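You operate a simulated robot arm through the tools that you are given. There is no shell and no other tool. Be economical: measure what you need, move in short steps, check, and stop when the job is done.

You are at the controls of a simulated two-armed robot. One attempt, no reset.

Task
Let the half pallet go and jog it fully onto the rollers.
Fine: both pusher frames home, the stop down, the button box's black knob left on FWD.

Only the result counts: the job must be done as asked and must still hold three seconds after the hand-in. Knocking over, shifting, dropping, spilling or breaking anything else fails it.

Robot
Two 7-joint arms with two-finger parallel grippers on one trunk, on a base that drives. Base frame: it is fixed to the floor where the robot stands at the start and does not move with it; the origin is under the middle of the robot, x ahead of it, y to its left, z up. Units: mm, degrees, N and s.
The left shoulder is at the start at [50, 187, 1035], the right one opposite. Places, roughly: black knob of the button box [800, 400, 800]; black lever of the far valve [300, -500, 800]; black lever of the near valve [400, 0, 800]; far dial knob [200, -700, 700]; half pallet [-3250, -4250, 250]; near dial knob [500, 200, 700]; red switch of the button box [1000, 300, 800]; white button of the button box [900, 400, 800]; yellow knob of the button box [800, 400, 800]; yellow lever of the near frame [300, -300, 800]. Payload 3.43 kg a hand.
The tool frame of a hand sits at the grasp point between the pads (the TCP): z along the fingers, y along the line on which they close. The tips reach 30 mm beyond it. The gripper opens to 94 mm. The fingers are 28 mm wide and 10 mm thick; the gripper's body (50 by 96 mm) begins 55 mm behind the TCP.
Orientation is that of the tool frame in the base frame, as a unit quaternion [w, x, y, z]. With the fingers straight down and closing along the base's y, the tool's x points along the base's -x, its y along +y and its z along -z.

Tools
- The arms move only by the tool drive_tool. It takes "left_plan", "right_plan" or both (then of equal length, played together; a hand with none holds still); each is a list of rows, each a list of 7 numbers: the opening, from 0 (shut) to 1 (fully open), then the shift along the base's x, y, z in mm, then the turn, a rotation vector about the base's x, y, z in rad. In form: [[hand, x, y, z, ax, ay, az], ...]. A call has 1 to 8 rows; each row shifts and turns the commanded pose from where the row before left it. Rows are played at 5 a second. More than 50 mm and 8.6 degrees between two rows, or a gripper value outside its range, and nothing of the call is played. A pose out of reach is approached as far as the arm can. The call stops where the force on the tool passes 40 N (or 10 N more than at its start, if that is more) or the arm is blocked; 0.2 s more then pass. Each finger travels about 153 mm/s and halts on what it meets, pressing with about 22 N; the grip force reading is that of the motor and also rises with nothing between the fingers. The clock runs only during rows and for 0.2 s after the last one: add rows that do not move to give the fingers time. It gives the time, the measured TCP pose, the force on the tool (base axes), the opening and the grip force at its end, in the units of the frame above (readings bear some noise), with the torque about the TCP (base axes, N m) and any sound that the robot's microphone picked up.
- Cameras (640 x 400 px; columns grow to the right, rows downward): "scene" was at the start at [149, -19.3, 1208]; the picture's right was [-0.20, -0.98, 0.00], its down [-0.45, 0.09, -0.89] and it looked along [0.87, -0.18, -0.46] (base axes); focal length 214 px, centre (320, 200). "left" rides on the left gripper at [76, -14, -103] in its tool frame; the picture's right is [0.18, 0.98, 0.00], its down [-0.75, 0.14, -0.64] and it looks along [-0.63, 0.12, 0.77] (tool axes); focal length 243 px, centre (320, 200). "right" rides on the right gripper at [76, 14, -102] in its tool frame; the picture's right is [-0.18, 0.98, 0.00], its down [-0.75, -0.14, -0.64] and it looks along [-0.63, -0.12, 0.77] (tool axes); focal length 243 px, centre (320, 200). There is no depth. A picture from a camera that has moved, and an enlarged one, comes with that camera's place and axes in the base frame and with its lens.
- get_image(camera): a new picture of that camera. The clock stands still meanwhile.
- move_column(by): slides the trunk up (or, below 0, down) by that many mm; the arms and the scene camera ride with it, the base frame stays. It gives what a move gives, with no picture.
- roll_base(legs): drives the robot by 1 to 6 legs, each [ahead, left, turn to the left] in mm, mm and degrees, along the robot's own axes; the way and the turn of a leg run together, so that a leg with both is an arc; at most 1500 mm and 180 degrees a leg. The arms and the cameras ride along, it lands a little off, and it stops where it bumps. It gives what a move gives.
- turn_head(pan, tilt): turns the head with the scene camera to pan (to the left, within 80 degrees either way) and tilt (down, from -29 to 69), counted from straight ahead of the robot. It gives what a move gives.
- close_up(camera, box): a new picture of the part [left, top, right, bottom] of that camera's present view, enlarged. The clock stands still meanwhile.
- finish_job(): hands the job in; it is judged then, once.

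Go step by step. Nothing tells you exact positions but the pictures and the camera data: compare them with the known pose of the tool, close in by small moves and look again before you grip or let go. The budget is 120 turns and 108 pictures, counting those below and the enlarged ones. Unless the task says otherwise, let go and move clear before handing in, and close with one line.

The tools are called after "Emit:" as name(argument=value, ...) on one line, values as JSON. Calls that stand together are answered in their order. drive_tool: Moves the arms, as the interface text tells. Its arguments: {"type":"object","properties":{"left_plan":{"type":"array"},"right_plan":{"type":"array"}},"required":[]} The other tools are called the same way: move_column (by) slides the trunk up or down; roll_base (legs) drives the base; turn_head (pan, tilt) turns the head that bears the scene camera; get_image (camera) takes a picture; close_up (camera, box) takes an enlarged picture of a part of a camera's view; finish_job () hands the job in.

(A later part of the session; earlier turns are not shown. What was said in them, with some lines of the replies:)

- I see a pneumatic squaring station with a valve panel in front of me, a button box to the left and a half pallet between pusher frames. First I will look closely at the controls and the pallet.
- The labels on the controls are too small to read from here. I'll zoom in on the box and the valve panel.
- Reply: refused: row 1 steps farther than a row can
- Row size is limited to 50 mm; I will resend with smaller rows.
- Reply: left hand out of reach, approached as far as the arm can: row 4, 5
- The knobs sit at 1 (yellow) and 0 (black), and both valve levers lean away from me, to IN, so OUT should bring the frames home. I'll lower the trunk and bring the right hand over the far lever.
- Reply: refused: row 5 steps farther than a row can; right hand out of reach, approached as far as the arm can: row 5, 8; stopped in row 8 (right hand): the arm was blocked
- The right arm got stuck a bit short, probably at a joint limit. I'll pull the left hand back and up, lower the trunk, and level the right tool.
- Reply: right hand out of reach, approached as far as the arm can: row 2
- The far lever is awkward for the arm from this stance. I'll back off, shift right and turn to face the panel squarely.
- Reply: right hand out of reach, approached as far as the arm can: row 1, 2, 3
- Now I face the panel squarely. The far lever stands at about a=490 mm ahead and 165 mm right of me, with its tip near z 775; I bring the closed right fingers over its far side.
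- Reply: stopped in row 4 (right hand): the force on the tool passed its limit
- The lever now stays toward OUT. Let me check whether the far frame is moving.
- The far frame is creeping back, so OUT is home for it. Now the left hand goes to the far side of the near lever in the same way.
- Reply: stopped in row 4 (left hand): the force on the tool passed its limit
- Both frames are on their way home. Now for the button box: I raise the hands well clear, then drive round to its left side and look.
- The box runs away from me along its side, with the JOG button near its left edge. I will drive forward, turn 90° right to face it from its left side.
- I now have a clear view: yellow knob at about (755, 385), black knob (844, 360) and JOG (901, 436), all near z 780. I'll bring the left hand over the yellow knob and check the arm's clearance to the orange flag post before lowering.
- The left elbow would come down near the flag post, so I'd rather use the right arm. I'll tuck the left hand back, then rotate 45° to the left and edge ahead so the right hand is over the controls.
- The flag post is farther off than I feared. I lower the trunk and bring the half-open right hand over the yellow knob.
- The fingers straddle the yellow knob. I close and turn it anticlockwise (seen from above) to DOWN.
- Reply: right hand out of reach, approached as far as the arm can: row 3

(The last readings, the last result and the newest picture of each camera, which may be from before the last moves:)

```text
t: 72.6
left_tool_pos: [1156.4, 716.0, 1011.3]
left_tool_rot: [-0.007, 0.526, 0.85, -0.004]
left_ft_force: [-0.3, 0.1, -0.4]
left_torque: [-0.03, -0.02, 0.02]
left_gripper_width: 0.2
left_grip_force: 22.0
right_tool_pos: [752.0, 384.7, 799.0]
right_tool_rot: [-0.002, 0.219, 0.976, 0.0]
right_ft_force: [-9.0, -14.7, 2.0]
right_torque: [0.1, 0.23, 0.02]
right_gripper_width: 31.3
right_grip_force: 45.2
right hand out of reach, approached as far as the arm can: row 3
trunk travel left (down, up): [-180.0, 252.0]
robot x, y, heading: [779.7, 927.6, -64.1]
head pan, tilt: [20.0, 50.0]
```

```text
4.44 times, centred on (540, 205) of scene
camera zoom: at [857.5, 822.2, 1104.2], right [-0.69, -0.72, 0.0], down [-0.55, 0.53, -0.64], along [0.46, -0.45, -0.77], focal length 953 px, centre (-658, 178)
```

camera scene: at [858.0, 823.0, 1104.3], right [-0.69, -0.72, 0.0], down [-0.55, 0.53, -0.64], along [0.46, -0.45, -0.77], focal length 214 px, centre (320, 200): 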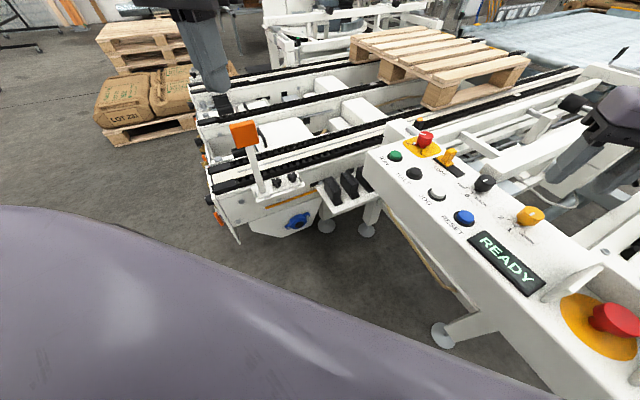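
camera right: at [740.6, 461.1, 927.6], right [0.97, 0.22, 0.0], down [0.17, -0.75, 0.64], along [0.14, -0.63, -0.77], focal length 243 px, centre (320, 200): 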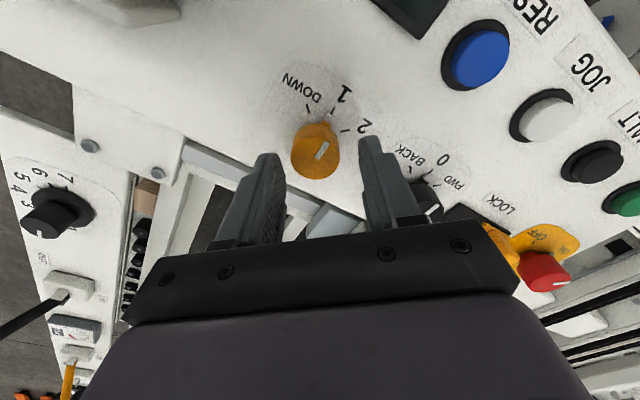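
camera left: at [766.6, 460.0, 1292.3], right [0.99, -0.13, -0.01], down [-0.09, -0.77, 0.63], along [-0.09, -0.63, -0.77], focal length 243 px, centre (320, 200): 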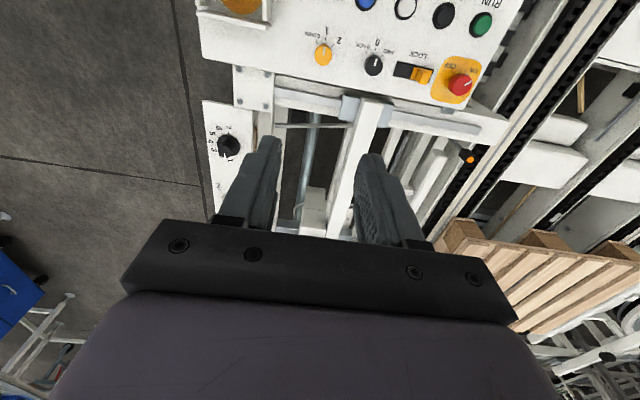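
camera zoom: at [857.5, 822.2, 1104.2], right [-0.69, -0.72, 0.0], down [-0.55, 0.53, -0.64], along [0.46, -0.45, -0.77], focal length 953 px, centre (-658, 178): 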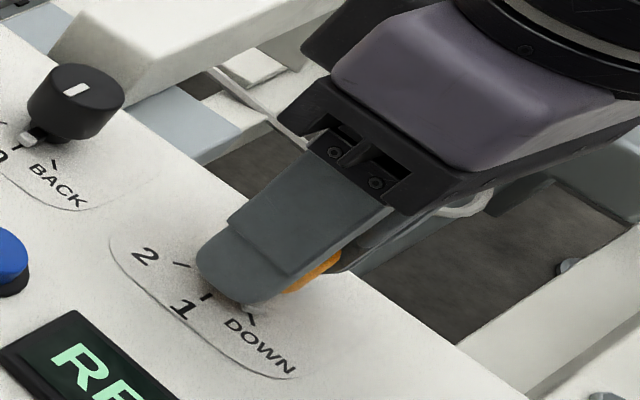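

Emit:
drive_tool(right_plan=[[0.5, 0, 0, 0, 0, 0, 0], [0.5, 0, 0, 0, 0, 0, 0], [0.5, 0, 0, 30, 0, 0, 0], [0.5, 0, 0, 40, 0, 0, -0.14], [0.5, 0, 0, 30, 0, 0, -0.14], [0.5, 0, 0, 0, 0, 0, -0.14], [0.5, 0, 0, 0, 0, 0, -0.14]])

Emit:
close_up(camera="scene", box=[460, 150, 600, 250])

Emit:
close_up(camera="scene", box=[330, 20, 560, 150])

```text
t: 74.2
left_tool_pos: [1158.0, 716.5, 1010.5]
left_tool_rot: [-0.007, 0.526, 0.851, -0.004]
left_ft_force: [0.0, 0.1, -0.1]
left_torque: [-0.01, 0.01, 0.01]
left_gripper_width: 0.0
left_grip_force: 21.7
right_tool_pos: [751.7, 387.2, 899.7]
right_tool_rot: [-0.001, 0.479, 0.878, 0.0]
right_ft_force: [0.2, -0.3, 0.6]
right_torque: [-0.02, 0.02, -0.01]
right_gripper_width: 46.9
right_grip_force: 0.1
trunk travel left (down, up): [-180.0, 252.0]
robot x, y, heading: [779.1, 932.9, -63.7]
head pan, tilt: [20.0, 50.0]
```

```text
4.00 times, centred on (530, 200) of scene
camera zoom: at [858.0, 823.1, 1104.3], right [-0.69, -0.72, 0.0], down [-0.55, 0.53, -0.64], along [0.46, -0.45, -0.77], focal length 858 px, centre (-520, 200)
```

zoom: 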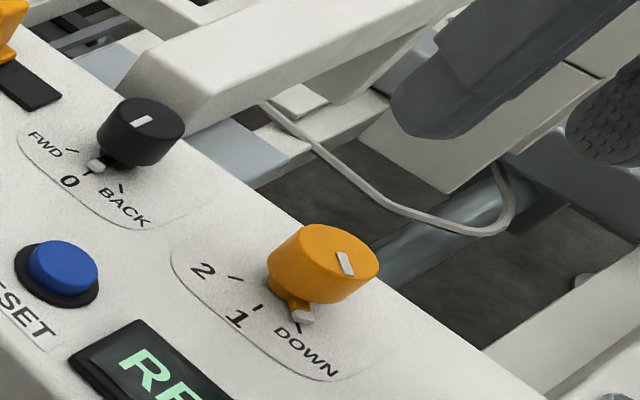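

```text
2.78 times, centred on (445, 85) of scene
camera zoom: at [858.0, 823.1, 1104.3], right [-0.69, -0.72, 0.0], down [-0.55, 0.53, -0.64], along [0.46, -0.45, -0.77], focal length 597 px, centre (-28, 520)
```

zoom: 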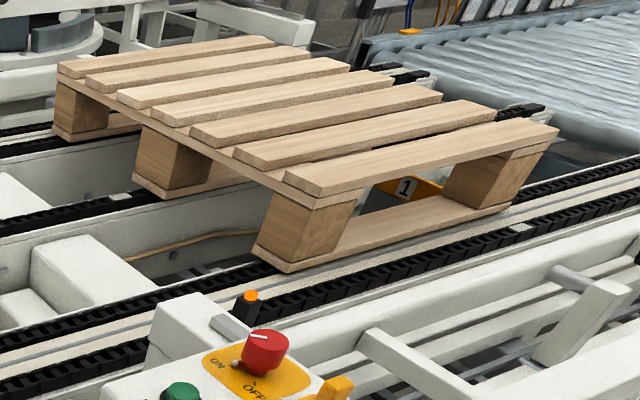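

Yellow points to DOWN. Next the black knob: I move over it and check the alignment.

Emit:
drive_tool(right_plan=[[0.5, 45, -13, 0, 0, 0, -0.12], [0.5, 45, -13, -30, 0, 0, -0.12], [0.5, 0, 0, -30, 0, 0, 0]])

Emit:
get_image(camera="right")

Emit:
close_up(camera="scene", box=[420, 130, 580, 240])

```text
refused: row 2 steps farther than a row can; nothing moved
```

```text
34 pictures are left
camera right: at [724.1, 457.8, 1002.4], right [0.93, 0.37, 0.0], down [0.29, -0.71, 0.64], along [0.24, -0.59, -0.77], focal length 243 px, centre (320, 200)
```

right: 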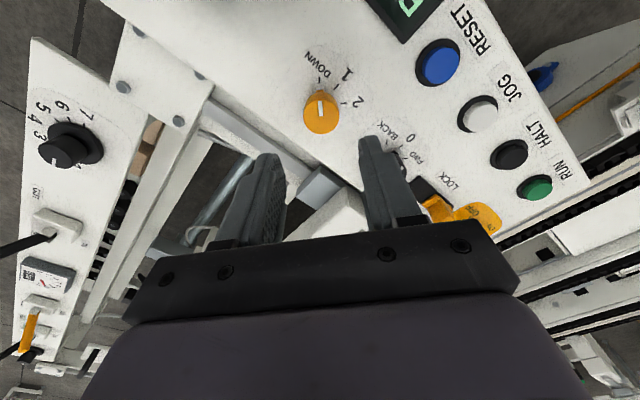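

```text
3.64 times, centred on (500, 185) of scene
camera zoom: at [858.0, 823.1, 1104.3], right [-0.69, -0.72, 0.0], down [-0.55, 0.53, -0.64], along [0.46, -0.45, -0.77], focal length 780 px, centre (-334, 254)
```

zoom: 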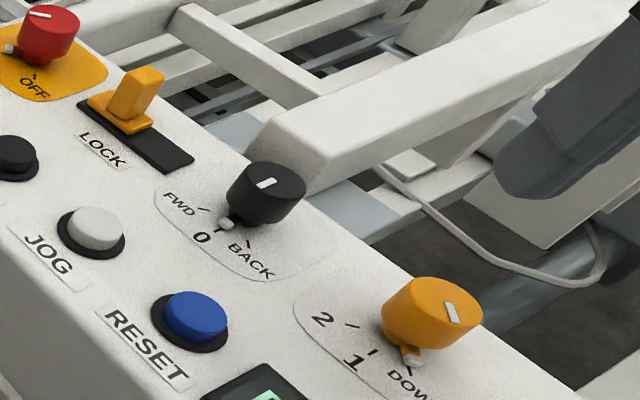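

Emit:
drive_tool(right_plan=[[0.5, 31, -9, 0, 0, 0, -0.1], [0.5, 31, -9, 0, 0, 0, -0.1], [0.5, 30, -8, 0, 0, 0, 0], [0.5, 0, 0, -35, 0, 0, 0], [0.5, 0, 0, -35, 0, 0, 0]])

Emit:
get_image(camera="right")

Emit:
close_up(camera="scene", box=[420, 130, 580, 240])

```text
t: 75.4
left_tool_pos: [1157.5, 715.7, 1010.3]
left_tool_rot: [-0.006, 0.526, 0.85, -0.004]
left_ft_force: [-0.8, 0.1, -0.6]
left_torque: [-0.01, 0.03, 0.01]
left_gripper_width: 0.3
left_grip_force: 22.2
right_tool_pos: [844.1, 361.1, 830.3]
right_tool_rot: [-0.003, 0.564, 0.826, 0.0]
right_ft_force: [0.4, 0.0, 0.8]
right_torque: [0.02, 0.0, -0.03]
right_gripper_width: 46.9
right_grip_force: 0.1
trunk travel left (down, up): [-180.0, 252.0]
robot x, y, heading: [774.6, 931.0, -64.1]
head pan, tilt: [20.0, 50.0]
```

```text
32 pictures are left
camera right: at [830.7, 436.3, 933.5], right [0.98, 0.18, 0.0], down [0.14, -0.75, 0.64], along [0.12, -0.63, -0.77], focal length 243 px, centre (320, 200)
```

right: 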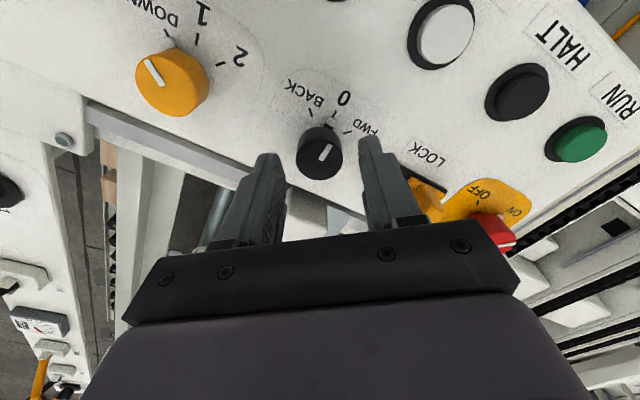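

```text
3.64 times, centred on (500, 185) of scene
camera zoom: at [857.9, 823.0, 1104.3], right [-0.69, -0.72, 0.0], down [-0.55, 0.53, -0.64], along [0.46, -0.45, -0.77], focal length 780 px, centre (-334, 254)
```

zoom: 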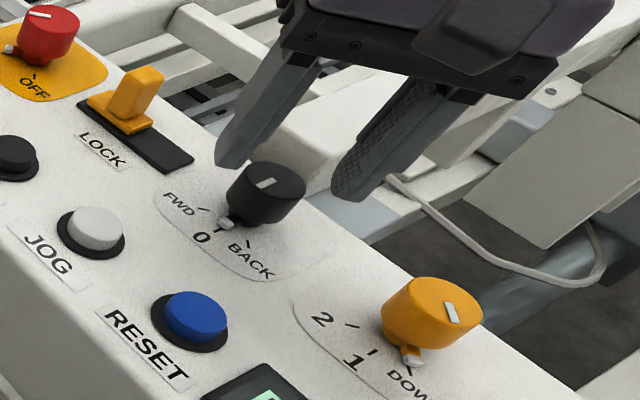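

Emit:
drive_tool(right_plan=[[0.5, 1, -1, -16, 0, 0, 0], [0.5, 0, 0, -15, 0, 0, 0], [0, 0, 0, 0, 0, 0, 0], [0, 0, 0, 0, 0, 0, 0], [0, 0, 0, 0, 0, 0, -0.13], [0, 0, 0, 0, 0, 0, -0.13], [0, 0, 0, 0, 0, 0, -0.13], [0, 0, 0, 0, 0, 0, -0.13]])

Emit:
close_up(camera="scene", box=[420, 130, 580, 240])

```text
t: 77.2
left_tool_pos: [1157.4, 717.7, 1010.3]
left_tool_rot: [-0.006, 0.527, 0.85, -0.005]
left_ft_force: [0.7, -0.2, 0.1]
left_torque: [0.01, 0.01, 0.03]
left_gripper_width: 0.0
left_grip_force: 22.1
right_tool_pos: [845.5, 359.9, 799.5]
right_tool_rot: [-0.001, 0.759, 0.651, 0.0]
right_ft_force: [-9.3, -1.7, 5.8]
right_torque: [0.45, 0.34, -0.01]
right_gripper_width: 31.2
right_grip_force: 44.9
trunk travel left (down, up): [-180.0, 252.0]
robot x, y, heading: [775.4, 929.6, -63.7]
head pan, tilt: [20.0, 50.0]
```

```text
3.64 times, centred on (500, 185) of scene
camera zoom: at [857.4, 823.5, 1104.4], right [-0.69, -0.72, 0.0], down [-0.55, 0.53, -0.64], along [0.46, -0.45, -0.77], focal length 780 px, centre (-334, 254)
```

zoom: 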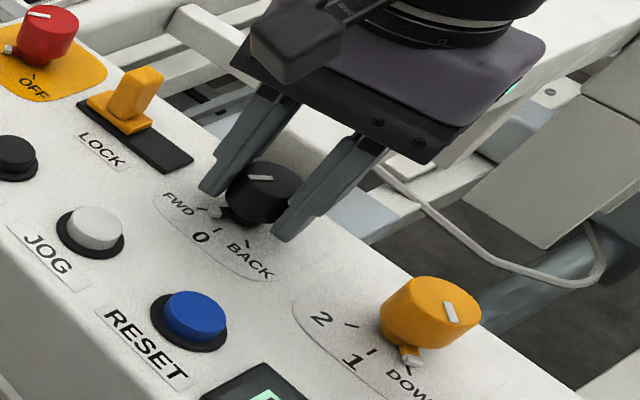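

Most of the way to FWD; a little more turn, then I release.

Emit:
drive_tool(right_plan=[[0, 0, 0, 0, 0, 0, -0.1], [0, 0, 0, 0, 0, 0, -0.1], [0, 0, 0, 0, 0, 0, -0.06], [0, 0, 0, 0, 0, 0, 0], [0.5, 0, 0, 0, 0, 0, 0], [0.5, 0, 0, 0, 0, 0, 0], [0.5, 0, 0, 35, 0, 0, 0], [0.5, 0, 0, 40, 0, 0, 0.12]])

Emit:
close_up(camera="scene", box=[420, 130, 580, 240])

```text
t: 79.0
left_tool_pos: [1158.0, 716.5, 1010.0]
left_tool_rot: [-0.007, 0.526, 0.85, -0.005]
left_ft_force: [0.4, -0.9, 0.3]
left_torque: [-0.02, 0.0, -0.01]
left_gripper_width: 0.1
left_grip_force: 22.4
right_tool_pos: [844.9, 359.3, 874.0]
right_tool_rot: [-0.003, 0.801, 0.599, 0.0]
right_ft_force: [0.2, 0.6, 0.4]
right_torque: [0.02, -0.02, -0.01]
right_gripper_width: 46.8
right_grip_force: 0.1
trunk travel left (down, up): [-180.0, 252.0]
robot x, y, heading: [771.0, 929.1, -63.7]
head pan, tilt: [20.0, 50.0]
```

```text
3.64 times, centred on (500, 185) of scene
camera zoom: at [858.0, 823.3, 1104.3], right [-0.69, -0.72, 0.0], down [-0.55, 0.53, -0.64], along [0.46, -0.45, -0.77], focal length 780 px, centre (-334, 254)
```

zoom: 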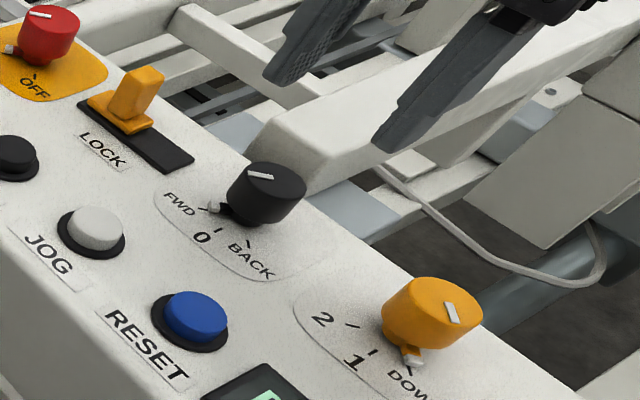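

Black is on FWD. Before jogging I check the frames and the stop from here.

Emit:
turn_head(pan=5, tilt=30)

Emit:
get_image(camera="scene")

Emit:
close_up(camera="scene", box=[250, 60, 500, 220])

```text
t: 79.8
left_tool_pos: [1158.2, 716.4, 1010.3]
left_tool_rot: [-0.006, 0.526, 0.851, -0.004]
left_ft_force: [0.0, 0.1, -0.3]
left_torque: [-0.01, 0.01, -0.01]
left_gripper_width: 0.1
left_grip_force: 22.9
right_tool_pos: [845.3, 358.8, 874.1]
right_tool_rot: [-0.001, 0.801, 0.598, 0.001]
right_ft_force: [0.2, -0.1, -0.1]
right_torque: [0.03, -0.01, 0.01]
right_gripper_width: 47.0
right_grip_force: 0.1
trunk travel left (down, up): [-180.0, 252.0]
robot x, y, heading: [775.3, 927.0, -63.9]
head pan, tilt: [5.0, 30.0]
```

```text
28 pictures are left
camera scene: at [849.3, 799.2, 1133.7], right [-0.86, -0.52, 0.0], down [-0.26, 0.43, -0.87], along [0.45, -0.74, -0.5], focal length 214 px, centre (320, 200)
```

scene: 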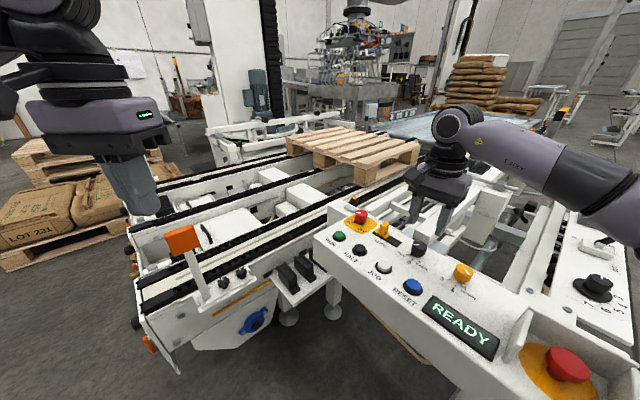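

```text
2.50 times, centred on (375, 140) of scene
camera zoom: at [849.3, 799.2, 1133.7], right [-0.86, -0.52, 0.0], down [-0.26, 0.43, -0.87], along [0.45, -0.74, -0.5], focal length 536 px, centre (182, 350)
```

zoom: 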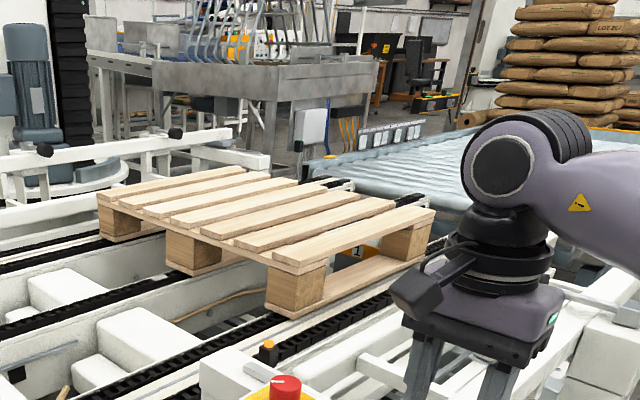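

Things look ready. I close the right fingers and bring them over the white JOG button.

Emit:
drive_tool(right_plan=[[0, 19, 26, 0, 0, 0, 0], [0, 19, 26, 0, 0, 0, 0], [0, 19, 27, 0, 0, 0, 0], [0, 0, 0, -35, 0, 0, 0], [0, 0, 0, -15, 0, 0, 0]])

Emit:
get_image(camera="right")

Emit:
close_up(camera="scene", box=[320, 180, 500, 320])

```text
t: 81.0
left_tool_pos: [1158.1, 716.8, 1010.0]
left_tool_rot: [-0.007, 0.525, 0.851, -0.004]
left_ft_force: [-1.0, -0.7, -0.4]
left_torque: [0.02, 0.03, 0.0]
left_gripper_width: 0.0
left_grip_force: 22.2
right_tool_pos: [903.1, 438.4, 823.7]
right_tool_rot: [-0.001, 0.801, 0.599, 0.002]
right_ft_force: [0.0, 0.1, -1.0]
right_torque: [-0.03, 0.04, 0.0]
right_gripper_width: 0.0
right_grip_force: 21.9
trunk travel left (down, up): [-180.0, 252.0]
robot x, y, heading: [777.8, 931.0, -64.0]
head pan, tilt: [5.0, 30.0]
```

```text
26 pictures are left
camera right: at [939.0, 506.6, 926.2], right [0.89, -0.46, 0.0], down [-0.35, -0.68, 0.64], along [-0.29, -0.57, -0.77], focal length 243 px, centre (320, 200)
```

right: 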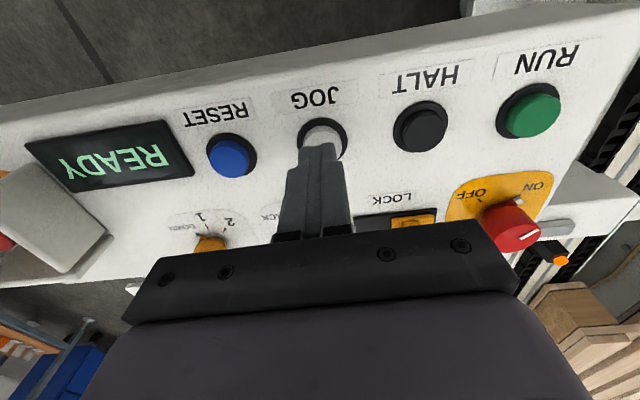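

```text
2.86 times, centred on (410, 250) of scene
camera zoom: at [849.2, 799.0, 1133.8], right [-0.86, -0.52, 0.0], down [-0.26, 0.43, -0.87], along [0.45, -0.74, -0.5], focal length 613 px, centre (63, 57)
```

zoom: 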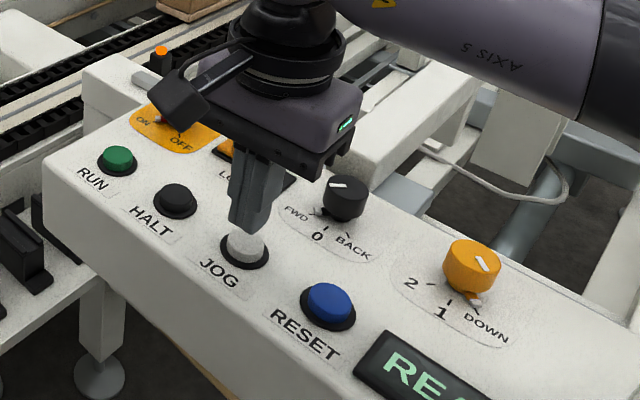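

Emit:
drive_tool(right_plan=[[0, 5, 3, -12, 0, 0, 0], [0, 0, 0, -8, 0, 0, 0]])

Emit:
drive_tool(right_plan=[[0, 0, 0, -4, 0, 0, 0], [0, 0, 0, -3, 0, 0, 0]])

Emit:
close_up(camera="scene", box=[250, 100, 550, 300])

```text
t: 81.6
left_tool_pos: [1157.8, 716.0, 1011.1]
left_tool_rot: [-0.007, 0.526, 0.85, -0.003]
left_ft_force: [0.0, -0.7, 0.5]
left_torque: [-0.03, -0.04, -0.04]
left_gripper_width: 0.0
left_grip_force: 21.7
right_tool_pos: [908.3, 441.0, 804.1]
right_tool_rot: [-0.002, 0.801, 0.598, 0.0]
right_ft_force: [0.7, -0.8, -0.4]
right_torque: [-0.01, 0.01, -0.02]
right_gripper_width: 0.1
right_grip_force: 21.7
trunk travel left (down, up): [-180.0, 252.0]
robot x, y, heading: [774.2, 930.2, -63.8]
head pan, tilt: [5.0, 30.0]
```

```text
t: 82.2
left_tool_pos: [1156.0, 717.3, 1010.6]
left_tool_rot: [-0.006, 0.526, 0.85, -0.004]
left_ft_force: [0.5, 0.4, -0.8]
left_torque: [-0.02, 0.0, 0.0]
left_gripper_width: 0.0
left_grip_force: 21.6
right_tool_pos: [907.0, 441.7, 797.9]
right_tool_rot: [-0.001, 0.801, 0.599, 0.001]
right_ft_force: [1.2, 0.6, 5.9]
right_torque: [-0.03, 0.01, 0.01]
right_gripper_width: 0.0
right_grip_force: 21.9
trunk travel left (down, up): [-180.0, 252.0]
robot x, y, heading: [772.1, 930.0, -64.0]
head pan, tilt: [5.0, 30.0]
heard: click
```

```text
2.00 times, centred on (400, 200) of scene
camera zoom: at [849.2, 799.5, 1134.0], right [-0.86, -0.52, 0.0], down [-0.26, 0.43, -0.87], along [0.45, -0.74, -0.5], focal length 429 px, centre (160, 200)
```

zoom: 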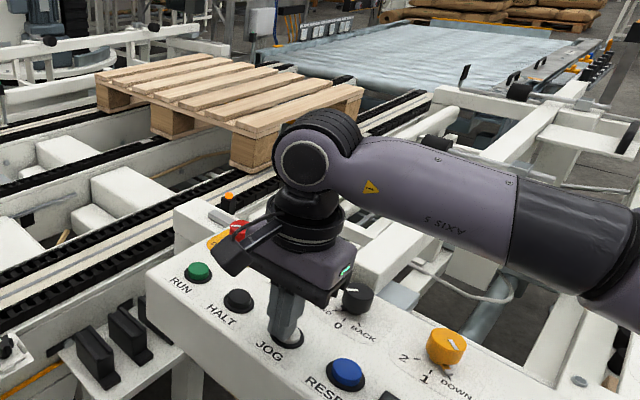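

It clicked; I hold it for a second and watch the pallet.

Emit:
drive_tool(right_plan=[[0, 0, 0, -1, 0, 0, 0], [0, 0, 0, 0, 0, 0, 0], [0, 0, 0, 0, 0, 0, 0], [0, 0, 0, 0, 0, 0, 0]])

Emit:
get_image(camera="scene")

```text
t: 83.2
left_tool_pos: [1157.2, 717.1, 1010.3]
left_tool_rot: [-0.007, 0.526, 0.851, -0.005]
left_ft_force: [0.2, 0.1, 0.4]
left_torque: [-0.02, 0.03, 0.02]
left_gripper_width: 0.0
left_grip_force: 22.0
right_tool_pos: [908.2, 442.8, 796.2]
right_tool_rot: [-0.001, 0.801, 0.598, 0.001]
right_ft_force: [0.7, -2.3, 11.6]
right_torque: [-0.15, 0.0, 0.07]
right_gripper_width: 0.1
right_grip_force: 22.4
trunk travel left (down, up): [-180.0, 252.0]
robot x, y, heading: [774.9, 928.3, -63.9]
head pan, tilt: [5.0, 30.0]
```

```text
23 pictures are left
camera scene: at [849.1, 799.7, 1134.0], right [-0.86, -0.52, 0.0], down [-0.26, 0.43, -0.87], along [0.45, -0.74, -0.5], focal length 214 px, centre (320, 200)
```

scene: 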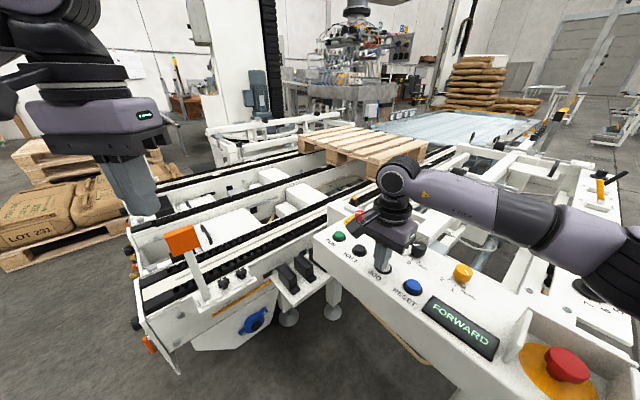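

The display shows FORWARD and the pallet is moving. I keep holding.

Emit:
drive_tool(right_plan=[[0, 0, 0, 0, 0, 0, 0], [0, 0, 0, 0, 0, 0, 0], [0, 0, 0, 0, 0, 0, 0], [0, 0, 0, 0, 0, 0, 0], [0, 0, 0, 0, 0, 0, 0], [0, 0, 0, 0, 0, 0, 0], [0, 0, 0, 0, 0, 0, 0], [0, 0, 0, 0, 0, 0, 0]])

Emit:
get_image(camera="scene")

```text
t: 85.0
left_tool_pos: [1156.6, 717.1, 1011.0]
left_tool_rot: [-0.006, 0.527, 0.85, -0.005]
left_ft_force: [0.4, -0.6, 0.9]
left_torque: [-0.01, 0.01, -0.04]
left_gripper_width: 0.0
left_grip_force: 22.4
right_tool_pos: [907.7, 442.3, 796.8]
right_tool_rot: [-0.002, 0.802, 0.598, 0.0]
right_ft_force: [0.8, -4.6, 13.2]
right_torque: [-0.21, -0.01, 0.04]
right_gripper_width: 0.1
right_grip_force: 22.1
trunk travel left (down, up): [-180.0, 252.0]
robot x, y, heading: [776.4, 930.1, -63.8]
head pan, tilt: [5.0, 30.0]
```

```text
22 pictures are left
camera scene: at [849.1, 799.8, 1134.0], right [-0.86, -0.52, 0.0], down [-0.26, 0.43, -0.87], along [0.45, -0.74, -0.5], focal length 214 px, centre (320, 200)
```

scene: 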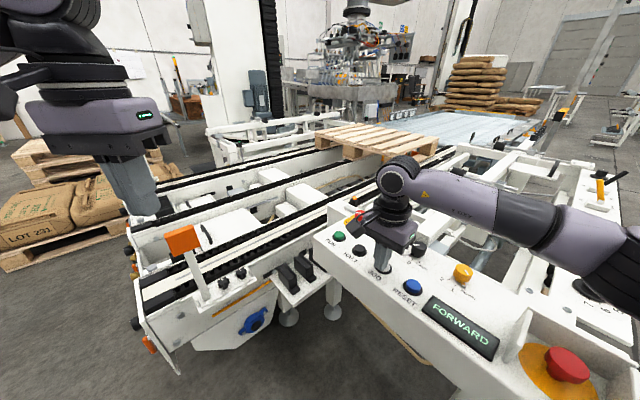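

Emit:
drive_tool(right_plan=[[0, 0, 0, 0, 0, 0, 0], [0, 0, 0, 0, 0, 0, 0], [0, 0, 0, 0, 0, 0, 0], [0, 0, 0, 0, 0, 0, 0], [0, 0, 0, 0, 0, 0, 0], [0, 0, 0, 0, 0, 0, 0], [0, 0, 0, 0, 0, 0, 0], [0, 0, 0, 0, 0, 0, 0]])

Emit:
drive_tool(right_plan=[[0, 0, 0, 0, 0, 0, 0], [0, 0, 0, 0, 0, 0, 0], [0, 0, 0, 0, 0, 0, 0], [0, 0, 0, 0, 0, 0, 0], [0, 0, 0, 0, 0, 0, 0], [0, 0, 0, 0, 0, 0, 0], [0, 0, 0, 0, 0, 0, 0], [0, 0, 0, 0, 0, 0, 0]])

Emit:
close_up(camera="scene", box=[200, 50, 560, 250])

```text
t: 86.8
left_tool_pos: [1158.4, 718.0, 1010.1]
left_tool_rot: [-0.006, 0.526, 0.85, -0.005]
left_ft_force: [0.6, -0.6, 0.7]
left_torque: [0.01, -0.01, -0.01]
left_gripper_width: 0.1
left_grip_force: 21.7
right_tool_pos: [908.3, 442.8, 796.2]
right_tool_rot: [-0.002, 0.801, 0.599, 0.0]
right_ft_force: [0.3, -2.9, 13.3]
right_torque: [-0.16, 0.02, -0.02]
right_gripper_width: 0.0
right_grip_force: 21.8
trunk travel left (down, up): [-180.0, 252.0]
robot x, y, heading: [774.8, 930.0, -64.0]
head pan, tilt: [5.0, 30.0]
```

```text
t: 88.6
left_tool_pos: [1156.8, 717.4, 1010.3]
left_tool_rot: [-0.006, 0.526, 0.85, -0.006]
left_ft_force: [-0.4, -0.4, 0.7]
left_torque: [0.0, 0.01, 0.0]
left_gripper_width: 0.0
left_grip_force: 21.9
right_tool_pos: [908.5, 442.5, 797.5]
right_tool_rot: [-0.001, 0.801, 0.599, 0.001]
right_ft_force: [0.1, 0.0, 12.1]
right_torque: [-0.11, 0.02, 0.01]
right_gripper_width: 0.1
right_grip_force: 21.8
trunk travel left (down, up): [-180.0, 252.0]
robot x, y, heading: [777.8, 931.2, -64.0]
head pan, tilt: [5.0, 30.0]
```

```text
1.78 times, centred on (380, 150) of scene
camera zoom: at [849.0, 799.9, 1134.0], right [-0.86, -0.52, 0.0], down [-0.26, 0.43, -0.87], along [0.45, -0.74, -0.5], focal length 381 px, centre (213, 289)
```

zoom: 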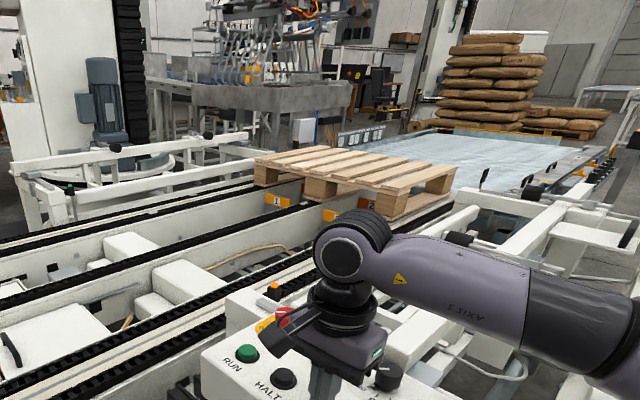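

The pallet has passed stop 1 and is moving steadily. I keep holding.

Emit:
drive_tool(right_plan=[[0, 0, 0, 0, 0, 0, 0], [0, 0, 0, 0, 0, 0, 0], [0, 0, 0, 0, 0, 0, 0], [0, 0, 0, 0, 0, 0, 0], [0, 0, 0, 0, 0, 0, 0], [0, 0, 0, 0, 0, 0, 0], [0, 0, 0, 0, 0, 0, 0], [0, 0, 0, 0, 0, 0, 0]])

Emit:
drive_tool(right_plan=[[0, 0, 0, 0, 0, 0, 0], [0, 0, 0, 0, 0, 0, 0], [0, 0, 0, 0, 0, 0, 0], [0, 0, 0, 0, 0, 0, 0], [0, 0, 0, 0, 0, 0, 0], [0, 0, 0, 0, 0, 0, 0], [0, 0, 0, 0, 0, 0, 0], [0, 0, 0, 0, 0, 0, 0]])

Emit:
close_up(camera="scene", box=[200, 50, 560, 250])

```text
t: 90.4
left_tool_pos: [1157.6, 718.2, 1010.2]
left_tool_rot: [-0.007, 0.526, 0.85, -0.005]
left_ft_force: [0.1, -1.1, -0.4]
left_torque: [0.0, 0.02, 0.01]
left_gripper_width: 0.0
left_grip_force: 21.9
right_tool_pos: [909.2, 442.0, 796.2]
right_tool_rot: [-0.002, 0.801, 0.598, 0.0]
right_ft_force: [0.2, -0.8, 12.1]
right_torque: [-0.07, 0.02, 0.02]
right_gripper_width: 0.0
right_grip_force: 22.4
trunk travel left (down, up): [-180.0, 252.0]
robot x, y, heading: [773.7, 930.7, -63.8]
head pan, tilt: [5.0, 30.0]
```

```text
t: 92.2
left_tool_pos: [1157.7, 718.9, 1010.5]
left_tool_rot: [-0.007, 0.526, 0.851, -0.005]
left_ft_force: [0.1, -1.0, 0.3]
left_torque: [-0.01, -0.02, 0.02]
left_gripper_width: 0.1
left_grip_force: 22.2
right_tool_pos: [907.8, 442.4, 796.5]
right_tool_rot: [-0.001, 0.801, 0.598, 0.001]
right_ft_force: [0.3, -0.4, 13.1]
right_torque: [-0.06, -0.01, -0.05]
right_gripper_width: 0.0
right_grip_force: 21.6
trunk travel left (down, up): [-180.0, 252.0]
robot x, y, heading: [773.5, 931.7, -63.8]
head pan, tilt: [5.0, 30.0]
```

```text
1.78 times, centred on (380, 150) of scene
camera zoom: at [849.0, 800.0, 1134.0], right [-0.86, -0.52, 0.0], down [-0.26, 0.43, -0.87], along [0.45, -0.74, -0.5], focal length 381 px, centre (213, 289)
```

zoom: 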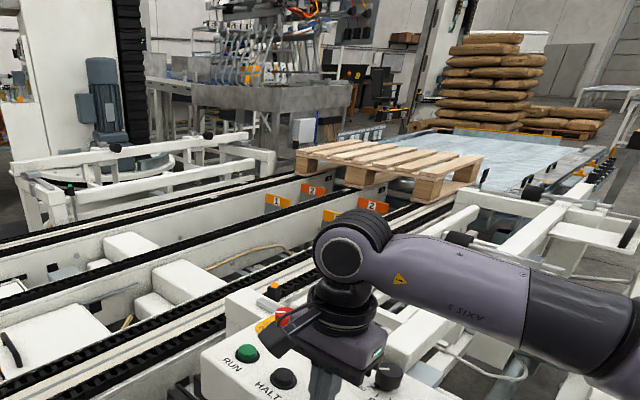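

Emit:
drive_tool(right_plan=[[0, 0, 0, 0, 0, 0, 0], [0, 0, 0, 0, 0, 0, 0], [0, 0, 0, 0, 0, 0, 0], [0, 0, 0, 0, 0, 0, 0], [0, 0, 0, 0, 0, 0, 0], [0, 0, 0, 0, 0, 0, 0], [0, 0, 0, 0, 0, 0, 0], [0, 0, 0, 0, 0, 0, 0]])

Emit:
drive_tool(right_plan=[[0, 0, 0, 0, 0, 0, 0], [0, 0, 0, 0, 0, 0, 0], [0, 0, 0, 0, 0, 0, 0], [0, 0, 0, 0, 0, 0, 0], [0, 0, 0, 0, 0, 0, 0], [0, 0, 0, 0, 0, 0, 0], [0, 0, 0, 0, 0, 0, 0], [0, 0, 0, 0, 0, 0, 0]])

Emit:
close_up(camera="scene", box=[290, 80, 530, 220])

```text
t: 94.0
left_tool_pos: [1158.1, 716.6, 1010.0]
left_tool_rot: [-0.006, 0.527, 0.85, -0.006]
left_ft_force: [0.7, 0.5, 0.1]
left_torque: [0.0, -0.01, 0.02]
left_gripper_width: 0.0
left_grip_force: 22.0
right_tool_pos: [907.5, 442.9, 795.6]
right_tool_rot: [-0.002, 0.801, 0.598, 0.0]
right_ft_force: [-0.6, 0.0, 12.0]
right_torque: [-0.09, 0.0, 0.0]
right_gripper_width: 0.1
right_grip_force: 22.0
trunk travel left (down, up): [-180.0, 252.0]
robot x, y, heading: [773.9, 926.7, -63.8]
head pan, tilt: [5.0, 30.0]
```

```text
t: 95.8
left_tool_pos: [1156.6, 716.7, 1010.8]
left_tool_rot: [-0.007, 0.526, 0.85, -0.005]
left_ft_force: [-0.4, 0.2, -1.2]
left_torque: [-0.01, 0.01, -0.01]
left_gripper_width: 0.5
left_grip_force: 21.8
right_tool_pos: [908.0, 443.2, 795.8]
right_tool_rot: [-0.001, 0.801, 0.598, -0.001]
right_ft_force: [0.7, 0.5, 12.1]
right_torque: [-0.05, 0.01, -0.01]
right_gripper_width: 0.1
right_grip_force: 22.0
trunk travel left (down, up): [-180.0, 252.0]
robot x, y, heading: [776.7, 930.8, -64.2]
head pan, tilt: [5.0, 30.0]
```

```text
2.67 times, centred on (410, 150) of scene
camera zoom: at [849.0, 800.0, 1134.0], right [-0.86, -0.52, 0.0], down [-0.26, 0.43, -0.87], along [0.45, -0.74, -0.5], focal length 572 px, centre (80, 333)
```

zoom: 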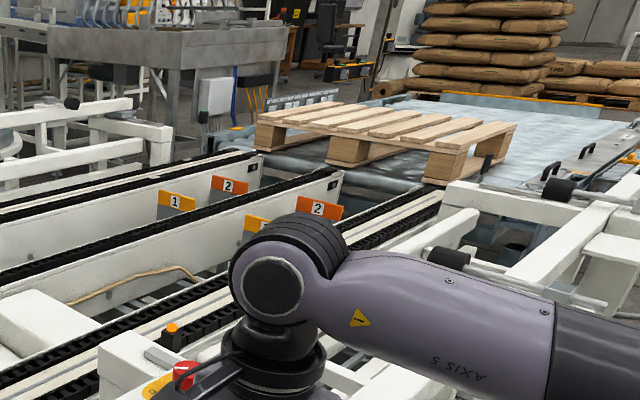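

The tail of the pallet is just leaving the chains. A bit more.

Emit:
drive_tool(right_plan=[[0, 0, 0, 0, 0, 0, 0], [0, 0, 0, 0, 0, 0, 0], [0, 0, 0, 0, 0, 0, 0], [0, 0, 0, 0, 0, 0, 0], [0, 0, 0, 0, 0, 0, 0], [0, 0, 0, 0, 0, 0, 0], [0, 0, 0, 0, 0, 0, 0], [0, 0, 0, 0, 0, 0, 0]])

Emit:
close_up(camera="scene", box=[290, 80, 530, 220])

```text
t: 97.6
left_tool_pos: [1156.4, 716.8, 1010.4]
left_tool_rot: [-0.006, 0.526, 0.85, -0.005]
left_ft_force: [-0.1, -0.2, 0.2]
left_torque: [-0.02, -0.01, -0.03]
left_gripper_width: 0.0
left_grip_force: 21.9
right_tool_pos: [908.1, 442.6, 796.8]
right_tool_rot: [-0.001, 0.801, 0.599, 0.0]
right_ft_force: [-0.3, -0.4, 11.7]
right_torque: [-0.09, -0.01, 0.0]
right_gripper_width: 0.0
right_grip_force: 22.4
trunk travel left (down, up): [-180.0, 252.0]
robot x, y, heading: [781.1, 932.9, -63.8]
head pan, tilt: [5.0, 30.0]
```

```text
2.67 times, centred on (410, 150) of scene
camera zoom: at [849.0, 800.0, 1134.0], right [-0.86, -0.52, 0.0], down [-0.26, 0.43, -0.87], along [0.45, -0.74, -0.5], focal length 572 px, centre (80, 333)
```

zoom: 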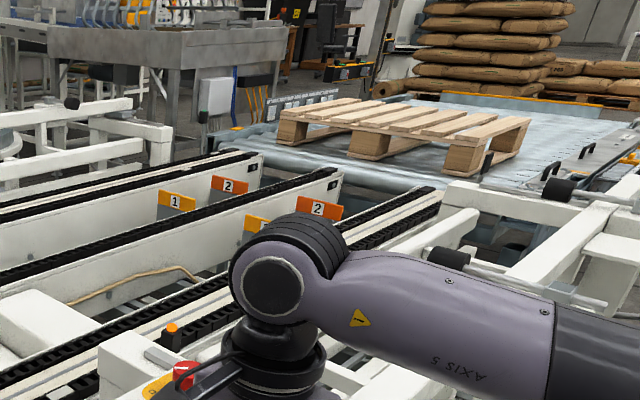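

It is off the chains; one more second for margin, then I release JOG and lift clear.

Emit:
drive_tool(right_plan=[[0, 0, 0, 0, 0, 0, 0], [0, 0, 0, 0, 0, 0, 0], [0, 0, 0, 0, 0, 0, 0], [0, 0, 0, 0, 0, 0, 0], [0, 0, 0, 0, 0, 0, 0], [0, 0, 0, 30, 0, 0, 0], [0, 0, 0, 40, 0, 0, 0], [0, 0, 0, 40, 0, 0, 0]])

Emit:
move_column(by=220)

Emit:
get_image(camera="scene")

Emit:
close_up(camera="scene", box=[200, 80, 560, 310])

```text
t: 99.4
left_tool_pos: [1157.3, 716.6, 1010.4]
left_tool_rot: [-0.006, 0.526, 0.851, -0.004]
left_ft_force: [0.3, -0.2, 0.1]
left_torque: [0.03, 0.02, 0.03]
left_gripper_width: 0.0
left_grip_force: 22.4
right_tool_pos: [909.5, 444.9, 906.6]
right_tool_rot: [-0.002, 0.802, 0.598, 0.001]
right_ft_force: [0.4, -0.1, 1.1]
right_torque: [0.03, 0.01, -0.02]
right_gripper_width: 0.0
right_grip_force: 21.9
trunk travel left (down, up): [-180.0, 252.0]
robot x, y, heading: [778.7, 929.6, -63.8]
head pan, tilt: [5.0, 30.0]
```

```text
t: 101.7
left_tool_pos: [1157.7, 717.1, 1230.9]
left_tool_rot: [-0.006, 0.526, 0.85, -0.004]
left_ft_force: [0.6, -0.2, -0.3]
left_torque: [0.0, -0.01, 0.01]
left_gripper_width: 0.0
left_grip_force: 21.9
right_tool_pos: [909.9, 442.9, 1127.9]
right_tool_rot: [-0.001, 0.801, 0.598, 0.001]
right_ft_force: [0.3, 0.2, 0.4]
right_torque: [0.01, -0.01, 0.0]
right_gripper_width: 0.2
right_grip_force: 22.1
trunk travel left (down, up): [-400.0, 32.0]
robot x, y, heading: [780.4, 928.0, -63.7]
head pan, tilt: [5.0, 30.0]
```

```text
17 pictures are left
camera scene: at [849.3, 799.0, 1353.8], right [-0.86, -0.52, 0.0], down [-0.26, 0.43, -0.87], along [0.45, -0.74, -0.5], focal length 214 px, centre (320, 200)
```

scene: 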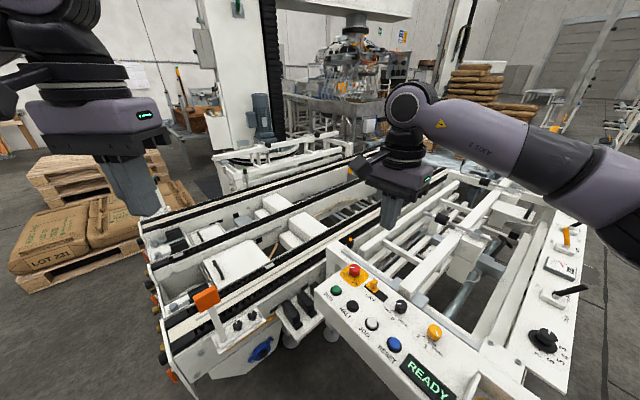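

```text
1.74 times, centred on (380, 195) of scene
camera zoom: at [849.3, 799.0, 1353.8], right [-0.86, -0.52, 0.0], down [-0.26, 0.43, -0.87], along [0.45, -0.74, -0.5], focal length 373 px, centre (216, 209)
```

zoom: 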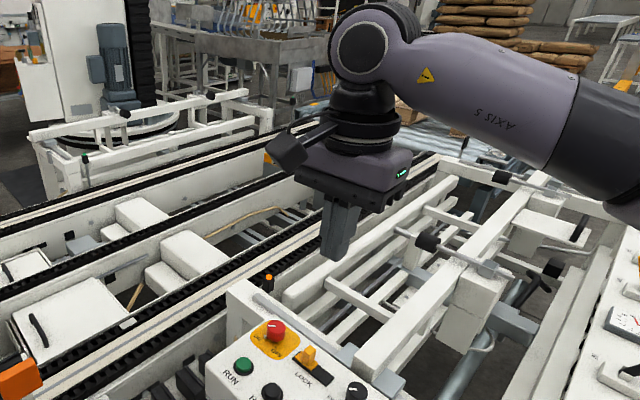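

Emit:
drive_tool(right_plan=[[0, -45, 0, 0, 0, 0, 0], [0, -45, 0, 0, 0, 0, 0], [0, -45, 0, 0, 0, 0, 0], [0, -45, 0, 0, 0, 0, 0], [0, -45, 10, 0, 0, 0, 0], [0, -45, 10, 0, 0, 0, 0], [0, -45, 10, 0, 0, 0, 0]])

Emit:
get_image(camera="scene")

Emit:
close_up(camera="scene", box=[200, 90, 440, 230])

Emit:
close_up(camera="scene", box=[330, 90, 500, 200])

```text
t: 103.3
left_tool_pos: [1156.9, 717.4, 1230.6]
left_tool_rot: [-0.006, 0.526, 0.85, -0.005]
left_ft_force: [-0.7, 0.7, -0.8]
left_torque: [-0.03, -0.01, 0.02]
left_gripper_width: 0.0
left_grip_force: 22.6
right_tool_pos: [593.3, 472.5, 1124.8]
right_tool_rot: [-0.001, 0.801, 0.598, 0.0]
right_ft_force: [0.2, -0.1, -0.2]
right_torque: [0.02, -0.01, 0.02]
right_gripper_width: 0.2
right_grip_force: 22.1
trunk travel left (down, up): [-400.0, 32.0]
robot x, y, heading: [776.3, 929.5, -63.9]
head pan, tilt: [5.0, 30.0]
```

```text
15 pictures are left
camera scene: at [848.4, 799.6, 1353.9], right [-0.86, -0.52, 0.0], down [-0.26, 0.43, -0.87], along [0.45, -0.74, -0.5], focal length 214 px, centre (320, 200)
```

scene: 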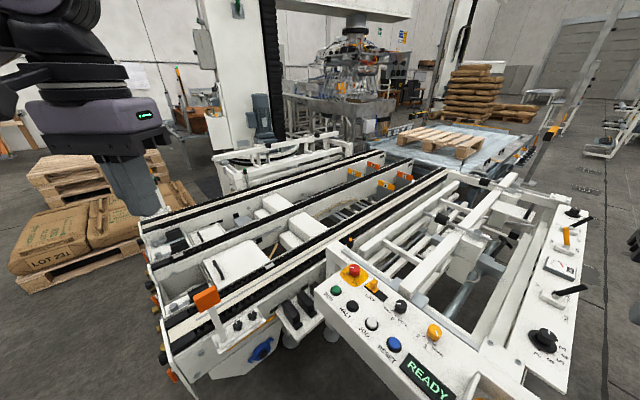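

```text
2.67 times, centred on (320, 160) of scene
camera zoom: at [848.4, 799.6, 1353.9], right [-0.86, -0.52, 0.0], down [-0.26, 0.43, -0.87], along [0.45, -0.74, -0.5], focal length 572 px, centre (320, 307)
```

zoom: 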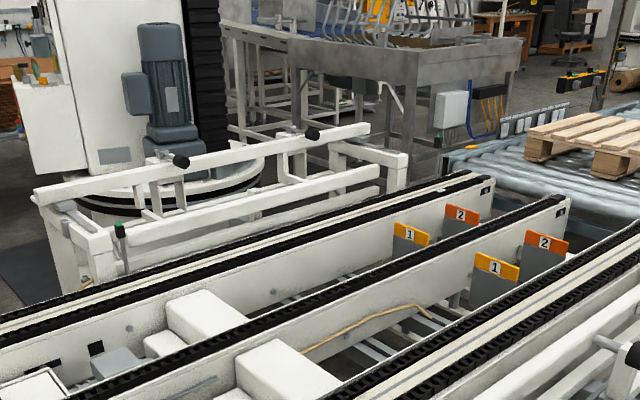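

```text
3.64 times, centred on (415, 145) of scene
camera zoom: at [848.4, 799.6, 1353.9], right [-0.86, -0.52, 0.0], down [-0.26, 0.43, -0.87], along [0.45, -0.74, -0.5], focal length 780 px, centre (-26, 400)
```

zoom: 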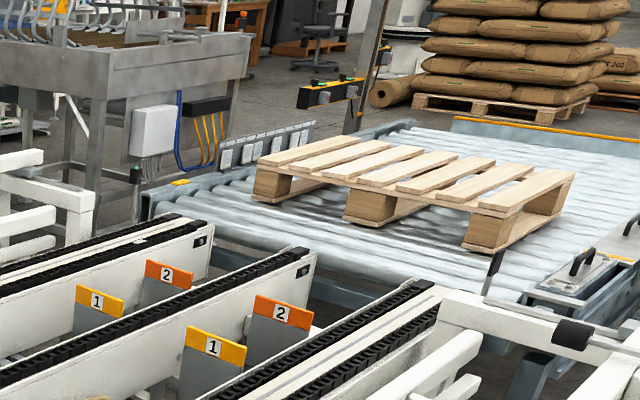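

The half pallet lies wholly on the rollers. Both frames are back and the stops are down. The yellow knob is on DOWN, black is on FWD, JOG is released (READY), and both hands are clear, so I'm handing in.

Emit:
close_up(camera="scene", box=[320, 250, 460, 350])

Emit:
finish_job()

```text
4.00 times, centred on (390, 300) of scene
camera zoom: at [848.4, 799.6, 1353.9], right [-0.86, -0.52, 0.0], down [-0.26, 0.43, -0.87], along [0.45, -0.74, -0.5], focal length 858 px, centre (40, -200)
```

zoom: 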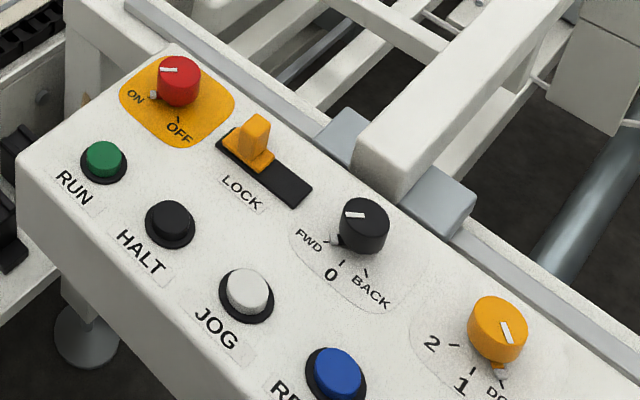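

```text
The job is handed in.
```

The half pallet is fully on the rollers, with both pusher frames back, the stop down and the black knob on FWD; I judged the frames' home position from the pictures, since nothing on the machine confirmed it.
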